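You operate a simulated robot arm through the tools that you are given. There is no shell and no other tool. Be economical: measure what you need, move in short steps, check, and stop when the job is done.

Carry out the task below with a simulated robot arm. There is one attempt and no reset: what you move stays moved.

TASK
Put the pack labelled "cards" from the middle of the drop-leaf table on top of the blue paperback and the pack labelled "notes" on top of the tall brown carton.
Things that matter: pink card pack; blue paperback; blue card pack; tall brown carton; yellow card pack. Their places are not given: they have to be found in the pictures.

It is judged by the outcome, as a careful person would: the job done as asked, and still so three seconds after it is handed in. It fails if anything else is knocked over, pushed out of place, dropped, spilled or broken.

THE ROBOT
A 7-joint arm with a two-finger parallel gripper, fixed in place. Base frame: the origin is at the foot of the arm, x ahead of it, y to its left, z up; the work surface is at about z = 0. Lengths are in m, angles in degrees, forces in N, time in s.
With the tool pointing down near the work surface it reaches from about 0.24 to 0.62 m from the base axis. Its first joint turns from -66.0 to 66.0 degrees. Payload 2.6 kg.
Tool frame: the origin (TCP) lies between the finger pads and is the grasp point; the fingertips stand 0.03 m ahead of it; z points along the fingers, y is the line along which they close. The gripper opens to 0.094 m. The fingers are 0.028 m wide and 0.01 m thick; the gripper's body (0.05 by 0.096 m) begins 0.055 m behind the TCP.
Orientation is that of the tool frame in the base frame, as [roll, pitch, yaw] about the fixed x, y, z axes, in that order (R = Rz(yaw) Ry(pitch) Rx(roll)). With the fingers straight down and closing along the base's y, the tool's x points along the base's -x, its y along +y and its z along -z.

THE INTERFACE
- The arm moves only by the tool drive_tool. Its argument "deltas" is a list of rows, each an object (a shift or turn left out is 0, a gripper value left out holds the last) with "turn": the turn, a rotation vector about the tool's x, y, z in units of 90 degrees (1.0 is 90 degrees), a list of three; "offset": the shift along the tool's x, y, z in units of 100 mm (1.0 is 100 mm), a list of three; "gripper": the finger opening in m, from 0 to 0.094. In form: [{"turn": [rx, ry, rz], "offset": [tx, ty, tz], "gripper": gripper}, ...]. A call has 1 to 12 rows; each row is the pose to reach, as a shift and turn from the pose commanded when the call began, along the tool's axes at that moment. A call with a number of a shift or a turn outside -1 to 1 is refused whole. A row lasts 0.2 s, in which the tool goes at most 0.05 m and 8.6 degrees; a call with a longer step from one row to the next is refused whole, and so is a gripper value outside its range. A pose out of reach is approached as far as the arm can. The call stops where the force on the tool passes 40 N (or 10 N more than at its start, if that is more) or the arm is blocked; 0.2 s more then pass. The fingers move at their own pace (about 0.072 m/s each) and stop on an object; they squeeze with about 41 N. The grip force told is the motor's: it shows also when the fingers shut on nothing. Time passes only in rows, and 0.2 s behind the last, so rows that repeat a pose let the fingers close. It gives the time, the measured TCP pose, the force on the tool (base axes), the opening and the grip force at its end, in the units of the frame above (readings bear some noise).
- Cameras (640 x 400 px; columns grow to the right, rows downward): "scene" is fixed at [0.0115, 0.4183, 0.5625]; the picture's right is [-0.93, -0.36, 0.00], its down [-0.21, 0.55, -0.81] and it looks along [0.29, -0.76, -0.59] (base axes); focal length 327 px, centre (320, 200). "wrist" rides on the gripper at [-0.037, 0, -0.058] in the tool frame; the picture's right is [0.00, -1.00, 0.00], its down [0.97, 0.00, -0.24] and it looks along [0.24, 0.00, 0.97] (tool axes); focal length 218 px, centre (320, 200).
- grab_frame(camera): a new picture of that camera. No time passes.
- point_at(camera, pixels): for up to 12 pixels [column, row] of the newest picture of that camera ("zoom" is the newest enlarged one), the place [x, y, z] in the base frame of the surface seen there, good to about 0.003 m. No time passes.
- zoom(camera, box): a new picture of the part [left, top, right, bottom] of that camera's present view, enlarged. No time passes.
- hand_in(): hands the job in; it is judged then, once.

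Work in short steps. Measure before you move; look again where a grasp or a placing could have gone wrong, and mend it. You have 60 turns and 20 pictures in all, the two below and enlarged ones among them. Open the gripper and draw the arm clear of the work before you hand the job in, unless the task says otherwise; then end with one line.

The tools are called after "Call:" as name(argument=value, ...) on one line, values as JSON. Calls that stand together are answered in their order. drive_tool: Moves the arm, as the interface text tells. Its arguments: {"type":"object","properties":{"deltas":{"type":"array","items":{"type":"object","properties":{"turn":{"type":"array","items":{"type":"number"}},"offset":{"type":"array","items":{"type":"number"}},"gripper":{"type":"number"}}}}},"required":["deltas"]} The other tools are called the same way: grab_frame (camera) takes a picture; point_at (camera, pixels) gives the place of the surface under pixels of a picture; zoom (camera, box) takes an enlarged picture of a part of a camera's view; hand_in () hands the job in.

At the start:

```text
time_s: 0.0
ee_pos: [0.3516, -0.1467, 0.3297]
tcp_rot: [-180.0, 0.0, 180.0]
wrist_force: [0.0, 0.8, 0.9]
opening: 0.0938
gripper_force: 0.0
```

scene: 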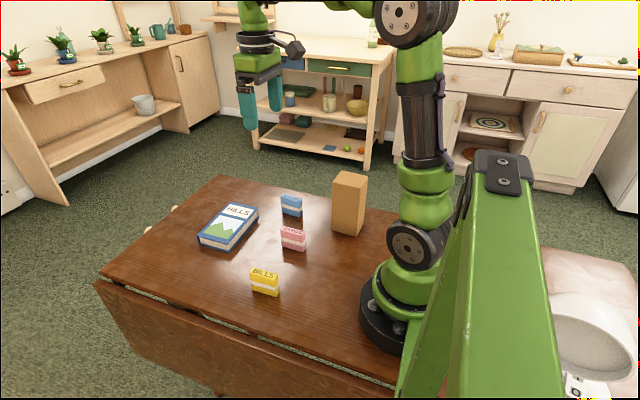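
wrist: 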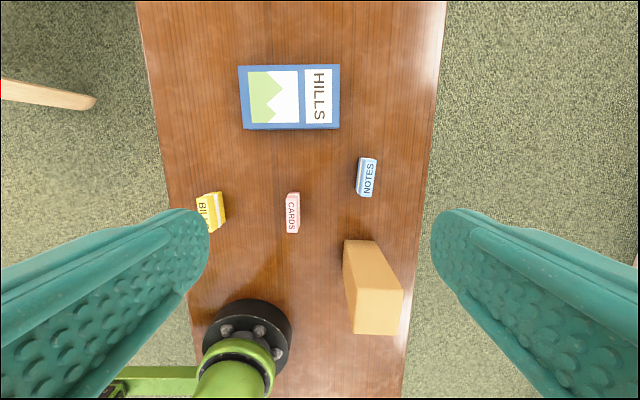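

The pink pack reads CARDS (wrist ~293,212), the blue pack NOTES (~366,177), and the yellow one BILLS. I'll measure these along with the paperback and carton.

Call:
zoom(camera="scene", box=[180, 160, 400, 300])

Call:
point_at(camera="wrist", pixels=[[288, 194], [299, 194], [299, 231], [288, 231], [362, 159], [375, 160], [372, 195], [358, 194], [345, 242], [374, 242], [401, 291], [355, 332]])

Call:
point_at(camera="scene", pixels=[[336, 171], [366, 174], [361, 187], [334, 184], [350, 179], [292, 197], [293, 230], [228, 226], [265, 272], [205, 236], [230, 205], [257, 209]])

```text
2.86 times, centred on (290, 230) of scene
```

zoom: 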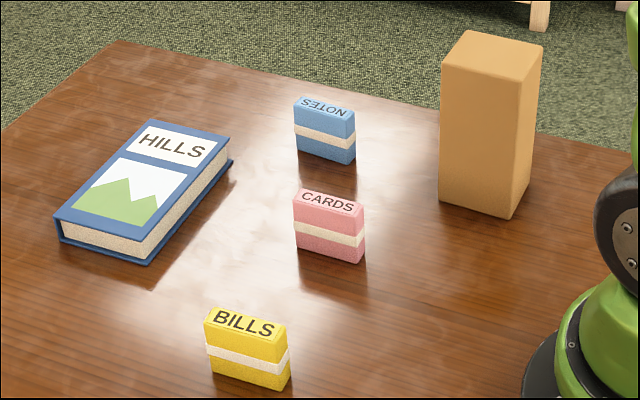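

```text
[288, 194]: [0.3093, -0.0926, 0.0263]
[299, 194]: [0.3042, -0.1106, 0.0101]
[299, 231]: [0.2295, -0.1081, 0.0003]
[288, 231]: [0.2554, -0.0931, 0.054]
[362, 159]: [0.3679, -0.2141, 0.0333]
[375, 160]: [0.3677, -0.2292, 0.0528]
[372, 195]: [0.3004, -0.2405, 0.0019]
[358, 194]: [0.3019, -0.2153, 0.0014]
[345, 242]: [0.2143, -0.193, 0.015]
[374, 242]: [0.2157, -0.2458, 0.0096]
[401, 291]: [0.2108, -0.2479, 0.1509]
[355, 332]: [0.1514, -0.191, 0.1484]
```

```text
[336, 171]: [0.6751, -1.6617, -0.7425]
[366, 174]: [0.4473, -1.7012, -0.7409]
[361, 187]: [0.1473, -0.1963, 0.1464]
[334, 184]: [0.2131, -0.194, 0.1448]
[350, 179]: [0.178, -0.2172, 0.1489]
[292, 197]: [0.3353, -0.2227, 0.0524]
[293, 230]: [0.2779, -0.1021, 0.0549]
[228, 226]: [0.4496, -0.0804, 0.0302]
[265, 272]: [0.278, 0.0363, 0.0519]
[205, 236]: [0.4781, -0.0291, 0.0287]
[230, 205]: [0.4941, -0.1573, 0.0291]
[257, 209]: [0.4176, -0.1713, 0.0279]
```

Both packs stand upright, about 0.055 m tall. I'll zoom the wrist view to get their top corners and yaw.

Call:
zoom(camera="wrist", box=[270, 150, 390, 240])

```text
4.44 times, centred on (330, 195) of wrist
```

zoom: 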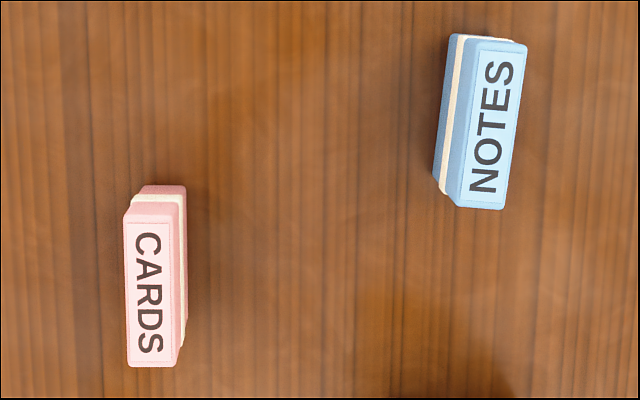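

Call:
point_at(camera="zoom", pixels=[[130, 222], [166, 222], [134, 360], [171, 360], [150, 290], [478, 46], [520, 50], [457, 200], [500, 204], [490, 125]])

```text
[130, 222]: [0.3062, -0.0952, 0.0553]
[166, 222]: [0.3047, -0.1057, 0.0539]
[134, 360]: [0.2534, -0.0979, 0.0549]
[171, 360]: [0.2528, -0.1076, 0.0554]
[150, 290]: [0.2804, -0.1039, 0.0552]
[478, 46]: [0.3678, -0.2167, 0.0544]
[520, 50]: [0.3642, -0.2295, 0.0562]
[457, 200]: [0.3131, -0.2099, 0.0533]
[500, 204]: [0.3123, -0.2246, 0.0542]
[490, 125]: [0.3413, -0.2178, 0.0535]
```

Pink is centred at about (0.279,-0.1015) with yaw +2°. Blue is at (0.339,-0.220) with yaw about -6.5°. Moving above pink now.

Call:
drive_tool(deltas=[{"offset": [0.18, 0.11, 0.2], "turn": [0, 0, -0.025], "gripper": 0.06}, {"offset": [0.36, 0.22, 0.4], "turn": [0, 0, -0.025]}, {"offset": [0.54, 0.34, 0.6], "turn": [0, 0, -0.025]}, {"offset": [0.726, 0.452, 0.8], "turn": [0, 0, -0.025]}, {"offset": [0.726, 0.452, 1.0], "turn": [0, 0, -0.025]}, {"offset": [0.726, 0.452, 1.0], "turn": [0, 0, -0.025]}])

```text
time_s: 1.4
ee_pos: [0.2787, -0.1006, 0.2284]
tcp_rot: [180.0, 0.0, -177.7]
wrist_force: [0.1, 0.1, -0.3]
opening: 0.06
gripper_force: 0.0
```

Above pink; descending to about z 0.13, then looking.

Call:
drive_tool(deltas=[{"offset": [0, 0, 0.33]}, {"offset": [0, 0, 0.66]}, {"offset": [0, 0, 1.0]}, {"offset": [0, 0, 1.0]}])

Call:
grab_frame(camera="wrist")

```text
time_s: 2.4
ee_pos: [0.2795, -0.0998, 0.1289]
tcp_rot: [-180.0, 0.0, -177.8]
wrist_force: [-0.1, -0.2, 0.9]
opening: 0.0601
gripper_force: 0.0
```

```text
15 pictures are left
```

wrist: 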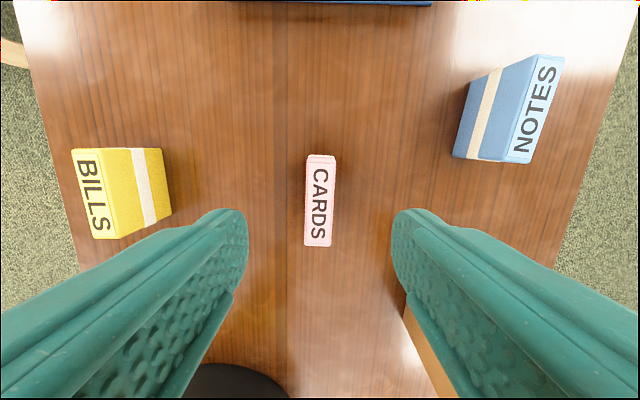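

Pack is centred between the fingers. Going down to z≈0.042 and closing.

Call:
drive_tool(deltas=[{"offset": [0, -0.01, 0.25]}, {"offset": [0, -0.015, 0.5]}, {"offset": [0, -0.015, 0.7]}, {"offset": [0, -0.015, 0.87]}, {"offset": [0, -0.015, 0.87], "gripper": 0.0}, {"offset": [0, -0.015, 0.87]}, {"offset": [0, -0.015, 0.87]}, {"offset": [0, -0.015, 0.87]}])

```text
time_s: 4.2
ee_pos: [0.2797, -0.1033, 0.0413]
tcp_rot: [180.0, 0.1, -177.8]
wrist_force: [0.7, 0.7, -0.4]
opening: 0.0215
gripper_force: 40.9
```

Gripped (opening 0.0215). Lifting, and measuring the book's cover corners.

Call:
drive_tool(deltas=[{"offset": [0, 0, -0.2]}, {"offset": [0, 0, -0.5]}, {"offset": [0, 0, -0.8]}, {"offset": [0, 0, -1.0]}, {"offset": [0, 0, -1.0]}])

Call:
grab_frame(camera="scene")

Call:
point_at(camera="scene", pixels=[[233, 203], [256, 208], [230, 247], [202, 236], [229, 222]])

```text
time_s: 5.4
ee_pos: [0.2802, -0.1017, 0.1418]
tcp_rot: [180.0, 0.1, -177.7]
wrist_force: [0.7, 0.8, -0.1]
opening: 0.0213
gripper_force: 41.0
```

```text
14 pictures are left
```

scene: 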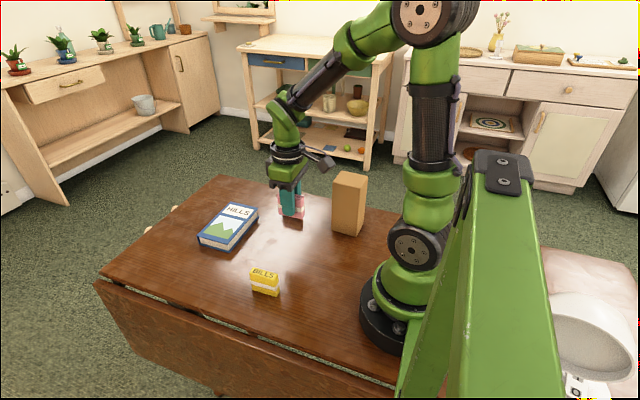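

```text
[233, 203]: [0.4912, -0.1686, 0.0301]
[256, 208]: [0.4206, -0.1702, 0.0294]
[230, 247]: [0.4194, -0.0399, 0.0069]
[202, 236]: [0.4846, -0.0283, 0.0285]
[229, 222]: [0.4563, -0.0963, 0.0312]
```

Book centre is about (0.455,-0.100) with its top at z 0.030. Carrying the pack there at height.

Call:
drive_tool(deltas=[{"offset": [-0.25, 0, 0]}, {"offset": [-0.5, 0, 0]}, {"offset": [-0.75, -0.02, 0]}, {"offset": [-1.0, -0.03, 0]}, {"offset": [-1.0, -0.03, 0]}])

Call:
drive_tool(deltas=[{"offset": [-0.25, 0, 0]}, {"offset": [-0.5, 0, 0]}, {"offset": [-0.75, -0.02, 0]}, {"offset": [-0.75, -0.02, 0.2]}, {"offset": [-0.75, -0.02, 0.4]}, {"offset": [-0.75, -0.02, 0.5]}, {"offset": [-0.75, -0.02, 0.5]}])

Call:
grab_frame(camera="scene")

```text
time_s: 6.6
ee_pos: [0.3795, -0.1007, 0.1419]
tcp_rot: [179.9, 0.0, -177.7]
wrist_force: [0.8, -0.2, -0.2]
opening: 0.0213
gripper_force: 40.5
```

```text
time_s: 8.2
ee_pos: [0.4542, -0.1012, 0.0919]
tcp_rot: [-179.9, -0.1, -177.6]
wrist_force: [0.2, -1.6, -0.7]
opening: 0.0215
gripper_force: 41.2
```

```text
13 pictures are left
```

scene: 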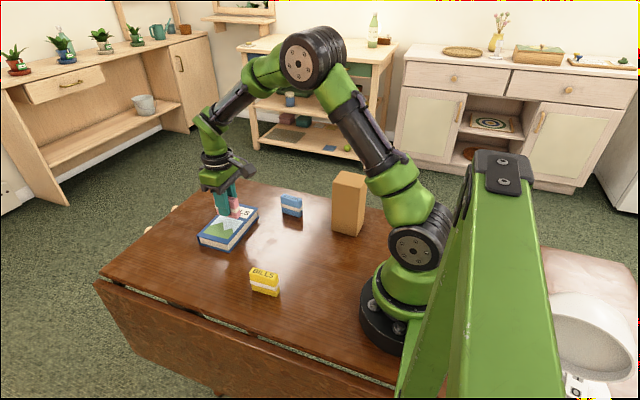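

Over the book with about 2 cm of clearance. Lowering slowly to contact.

Call:
drive_tool(deltas=[{"offset": [0, 0, 0.07]}, {"offset": [0, 0, 0.13]}, {"offset": [0, 0, 0.17]}, {"offset": [0, 0, 0.195]}, {"offset": [0, 0, 0.195]}])

```text
time_s: 9.4
ee_pos: [0.4544, -0.0999, 0.0719]
tcp_rot: [-179.9, 0.0, -177.9]
wrist_force: [-0.2, -0.2, -0.7]
opening: 0.0214
gripper_force: 41.5
```

No contact yet, so creeping down in fine steps.

Call:
drive_tool(deltas=[{"offset": [0, 0, 0.006]}, {"offset": [0, 0, 0.012]}, {"offset": [0, 0, 0.012]}])

Call:
zoom(camera="scene", box=[190, 170, 270, 250])

```text
time_s: 10.2
ee_pos: [0.4556, -0.1004, 0.0729]
tcp_rot: [-180.0, 0.0, -177.8]
wrist_force: [-4.0, -0.4, 11.6]
opening: 0.0213
gripper_force: 41.2
```

```text
5.00 times, centred on (230, 210) of scene
```

zoom: 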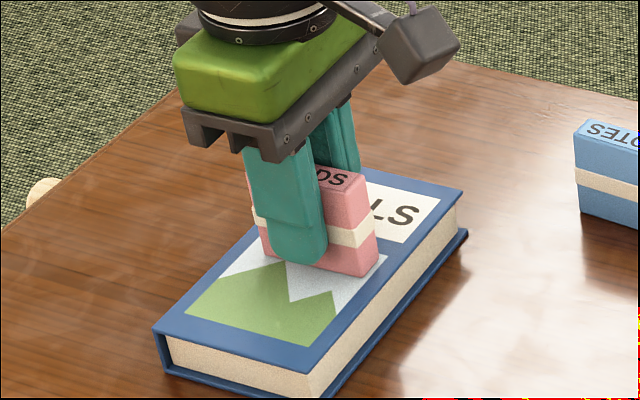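

Contact (11.6 N) and the pack sits flat on the book. Releasing to a modest opening and drawing straight up.

Call:
drive_tool(deltas=[{"offset": [0, 0, 0.0], "gripper": 0.05}, {"offset": [0, 0, 0]}, {"offset": [0, 0, 0]}, {"offset": [0, 0, -0.2]}, {"offset": [0, 0, -0.45]}, {"offset": [0, 0, -0.7]}, {"offset": [0, 0, -0.9]}, {"offset": [0, 0, -0.9]}])

Call:
grab_frame(camera="wrist")

```text
time_s: 12.0
ee_pos: [0.4551, -0.0999, 0.1615]
tcp_rot: [179.9, 0.0, -177.7]
wrist_force: [0.0, 0.1, 0.4]
opening: 0.0501
gripper_force: 0.1
```

```text
11 pictures are left
```

wrist: 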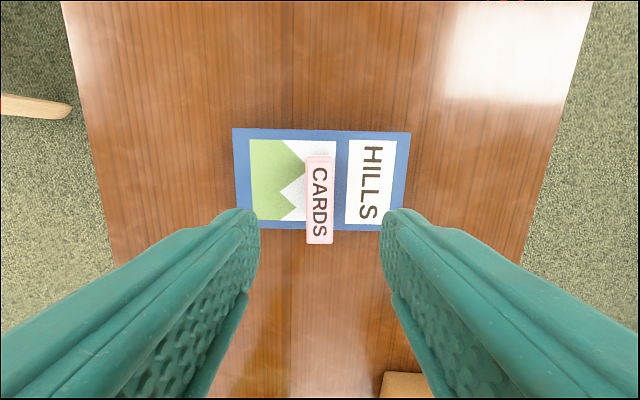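

Pack stands squarely on the book. Now going over to the blue pack at height, turning to its yaw.

Call:
drive_tool(deltas=[{"offset": [0.3, -0.288, 0], "gripper": 0.06}, {"offset": [0.603, -0.577, 0]}, {"offset": [0.8, -0.77, 0], "turn": [0, 0, 0.05]}, {"offset": [0.9, -0.86, 0], "turn": [0, 0, 0.097]}, {"offset": [0.9, -0.86, 0], "turn": [0, 0, 0.097]}])

```text
time_s: 13.2
ee_pos: [0.368, -0.1894, 0.1624]
tcp_rot: [180.0, 0.0, 173.5]
wrist_force: [-0.6, -0.1, 0.1]
opening: 0.0602
gripper_force: 0.1
```

Call:
drive_tool(deltas=[{"offset": [0.13, -0.17, 0]}, {"offset": [0.253, -0.337, 0]}, {"offset": [0.253, -0.337, 0.3]}, {"offset": [0.253, -0.337, 0.3]}])

Call:
grab_frame(camera="wrist")

```text
time_s: 14.2
ee_pos: [0.338, -0.2198, 0.1311]
tcp_rot: [180.0, 0.0, 173.5]
wrist_force: [0.2, 0.3, 0.3]
opening: 0.0601
gripper_force: 0.1
```

```text
10 pictures are left
```

wrist: 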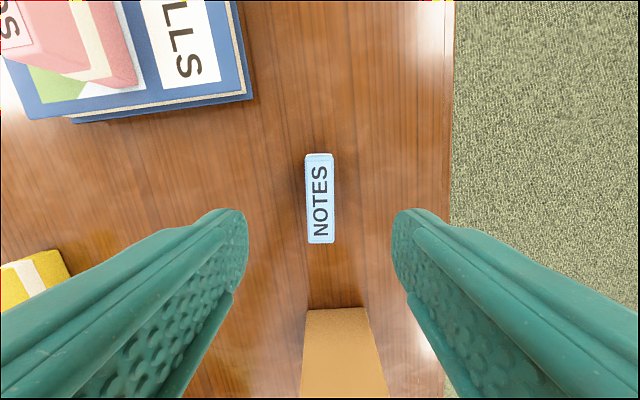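

Aligned with the NOTES pack. Descending to z≈0.042 and gripping.

Call:
drive_tool(deltas=[{"offset": [0, 0, 0.25]}, {"offset": [0, 0, 0.5]}, {"offset": [0, 0, 0.7]}, {"offset": [0, 0, 0.89]}, {"offset": [0, 0, 0.89], "gripper": 0.0}, {"offset": [0, 0, 0.89]}, {"offset": [0, 0, 0.89]}, {"offset": [0, 0, 0.89]}])

```text
time_s: 16.0
ee_pos: [0.3381, -0.2202, 0.0409]
tcp_rot: [-179.9, 0.0, 173.6]
wrist_force: [-0.3, -0.5, -0.5]
opening: 0.0216
gripper_force: 41.1
```

Gripped. Lifting to about z 0.24, well over the carton's top (0.149).

Call:
drive_tool(deltas=[{"offset": [0, 0, -0.2]}, {"offset": [0, 0, -0.5]}, {"offset": [0, 0, -0.8]}, {"offset": [0, 0, -1.0]}, {"offset": [0, 0, -1.0]}])

Call:
drive_tool(deltas=[{"offset": [0, 0, -0.3]}, {"offset": [0, 0, -0.6]}, {"offset": [0, 0, -0.9]}, {"offset": [0, 0, -1.0]}, {"offset": [0, 0, -1.0]}])

Call:
zoom(camera="scene", box=[250, 120, 410, 240])

```text
time_s: 17.2
ee_pos: [0.3383, -0.2204, 0.1427]
tcp_rot: [-180.0, 0.0, 173.6]
wrist_force: [0.7, -0.1, 0.3]
opening: 0.0213
gripper_force: 41.1
```

```text
time_s: 18.4
ee_pos: [0.3374, -0.2205, 0.2433]
tcp_rot: [-179.9, 0.0, 173.5]
wrist_force: [1.6, 0.6, -0.8]
opening: 0.0212
gripper_force: 41.3
```

```text
3.33 times, centred on (330, 180) of scene
```

zoom: 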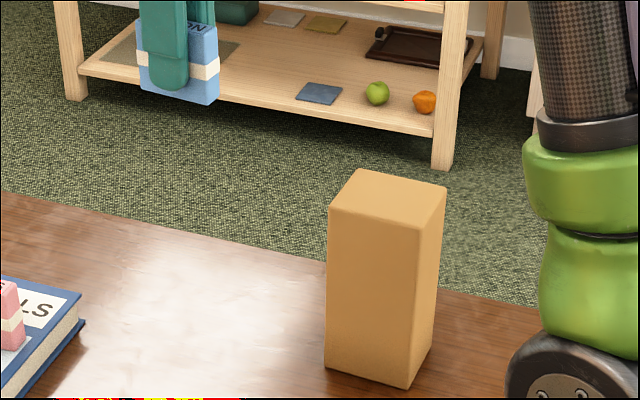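

Call:
point_at(camera="zoom", pixels=[[361, 173], [442, 188], [418, 226], [331, 207], [388, 198]])

```text
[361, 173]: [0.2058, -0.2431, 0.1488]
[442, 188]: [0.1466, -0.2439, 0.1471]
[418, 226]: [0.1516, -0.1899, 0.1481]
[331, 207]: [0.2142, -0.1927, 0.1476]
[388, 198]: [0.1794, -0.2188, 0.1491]
```

Carton's top centre is (0.180,-0.218) at z 0.1485. Moving over it in two stages at this height.

Call:
drive_tool(deltas=[{"offset": [0.2, -0.02, 0]}, {"offset": [0.4, -0.04, 0]}, {"offset": [0.6, -0.06, 0]}, {"offset": [0.8, -0.08, 0]}, {"offset": [0.8, -0.08, 0]}])

Call:
drive_tool(deltas=[{"offset": [0.2, -0.02, 0]}, {"offset": [0.4, -0.04, 0]}, {"offset": [0.6, -0.06, 0]}, {"offset": [0.773, -0.074, 0]}, {"offset": [0.773, -0.074, 0]}])

Call:
zoom(camera="scene", box=[250, 80, 450, 240])

```text
time_s: 19.6
ee_pos: [0.2579, -0.2184, 0.2421]
tcp_rot: [180.0, 0.0, 173.5]
wrist_force: [-0.2, 0.7, -0.9]
opening: 0.0212
gripper_force: 41.6
```

```text
time_s: 20.8
ee_pos: [0.1805, -0.2175, 0.2417]
tcp_rot: [-180.0, -0.1, 173.5]
wrist_force: [0.7, -0.8, -1.2]
opening: 0.0213
gripper_force: 41.3
```

```text
2.50 times, centred on (350, 160) of scene
```

zoom: 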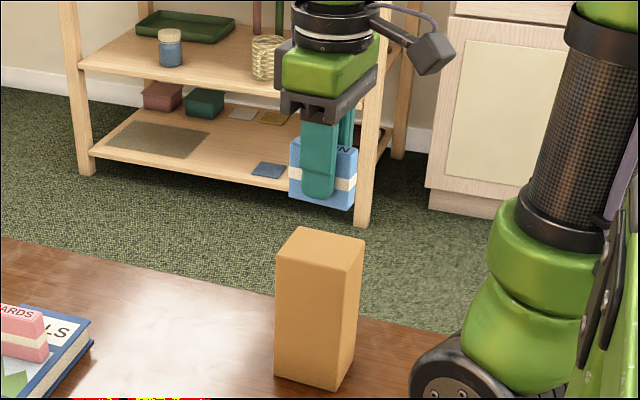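

Over the carton. Lowering to about 4 mm above the expected contact height (TCP ≈0.190).

Call:
drive_tool(deltas=[{"offset": [0, 0, 0.15]}, {"offset": [0, 0, 0.3]}, {"offset": [0, 0, 0.42]}, {"offset": [0, 0, 0.48]}, {"offset": [0, 0, 0.48]}])

Call:
drive_tool(deltas=[{"offset": [0, 0, 0.01]}, {"offset": [0, 0, 0.02]}, {"offset": [0, 0, 0.02]}])

```text
time_s: 22.0
ee_pos: [0.1803, -0.2176, 0.1953]
tcp_rot: [179.9, 0.1, 173.5]
wrist_force: [-0.2, -0.3, -0.9]
opening: 0.021
gripper_force: 40.6
```

```text
time_s: 22.8
ee_pos: [0.1819, -0.2173, 0.1912]
tcp_rot: [-180.0, 0.0, 173.5]
wrist_force: [-0.7, 0.7, -1.2]
opening: 0.0214
gripper_force: 41.1
```

Call:
drive_tool(deltas=[{"offset": [0, 0, 0.006]}, {"offset": [0, 0, 0.012]}, {"offset": [0, 0, 0.012]}])

Call:
zoom(camera="scene", box=[290, 100, 410, 240])

```text
time_s: 23.6
ee_pos: [0.1809, -0.2182, 0.1902]
tcp_rot: [-180.0, 0.0, 173.6]
wrist_force: [-0.8, -0.1, 6.0]
opening: 0.0214
gripper_force: 40.8
```

```text
2.86 times, centred on (350, 170) of scene
```

zoom: 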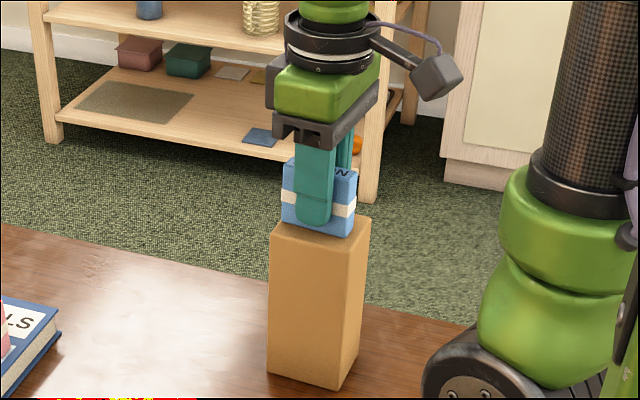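

Light contact (6 N) and the pack is seated on the carton. Opening and drawing straight up.

Call:
drive_tool(deltas=[{"offset": [0, 0, 0.0], "gripper": 0.05}, {"offset": [0, 0, 0]}, {"offset": [0, 0, 0]}, {"offset": [0, 0, -0.2]}, {"offset": [0, 0, -0.4]}, {"offset": [0, 0, -0.7]}, {"offset": [0, 0, -1.0]}, {"offset": [0, 0, -1.0]}])

Call:
drive_tool(deltas=[{"offset": [-0.25, 0, 0]}, {"offset": [-0.5, 0, 0]}, {"offset": [-0.75, 0, 0]}, {"offset": [-1.0, 0, 0]}, {"offset": [-1.0, 0, 0]}])

Call:
grab_frame(camera="scene")

```text
time_s: 25.4
ee_pos: [0.1807, -0.2177, 0.2928]
tcp_rot: [-179.9, 0.0, 173.5]
wrist_force: [0.0, 0.0, -0.2]
opening: 0.0501
gripper_force: 0.0
```

```text
time_s: 26.6
ee_pos: [0.2814, -0.2294, 0.2918]
tcp_rot: [180.0, -0.1, 173.6]
wrist_force: [0.0, 0.0, -0.2]
opening: 0.0499
gripper_force: 0.0
```

```text
6 pictures are left
```

scene: 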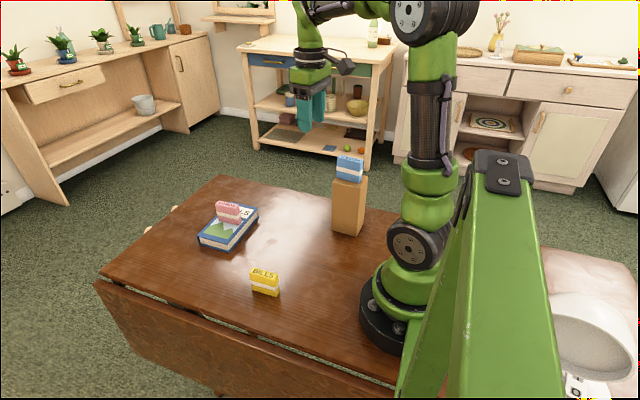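

Both packs stand where asked, everything else is undisturbed, and the arm is clear. Handing in.

Call:
hand_in()

```text
The job is handed in.
```

The "cards" pack is standing on the blue paperback and the "notes" pack is standing on the tall brown carton; nothing else was moved.
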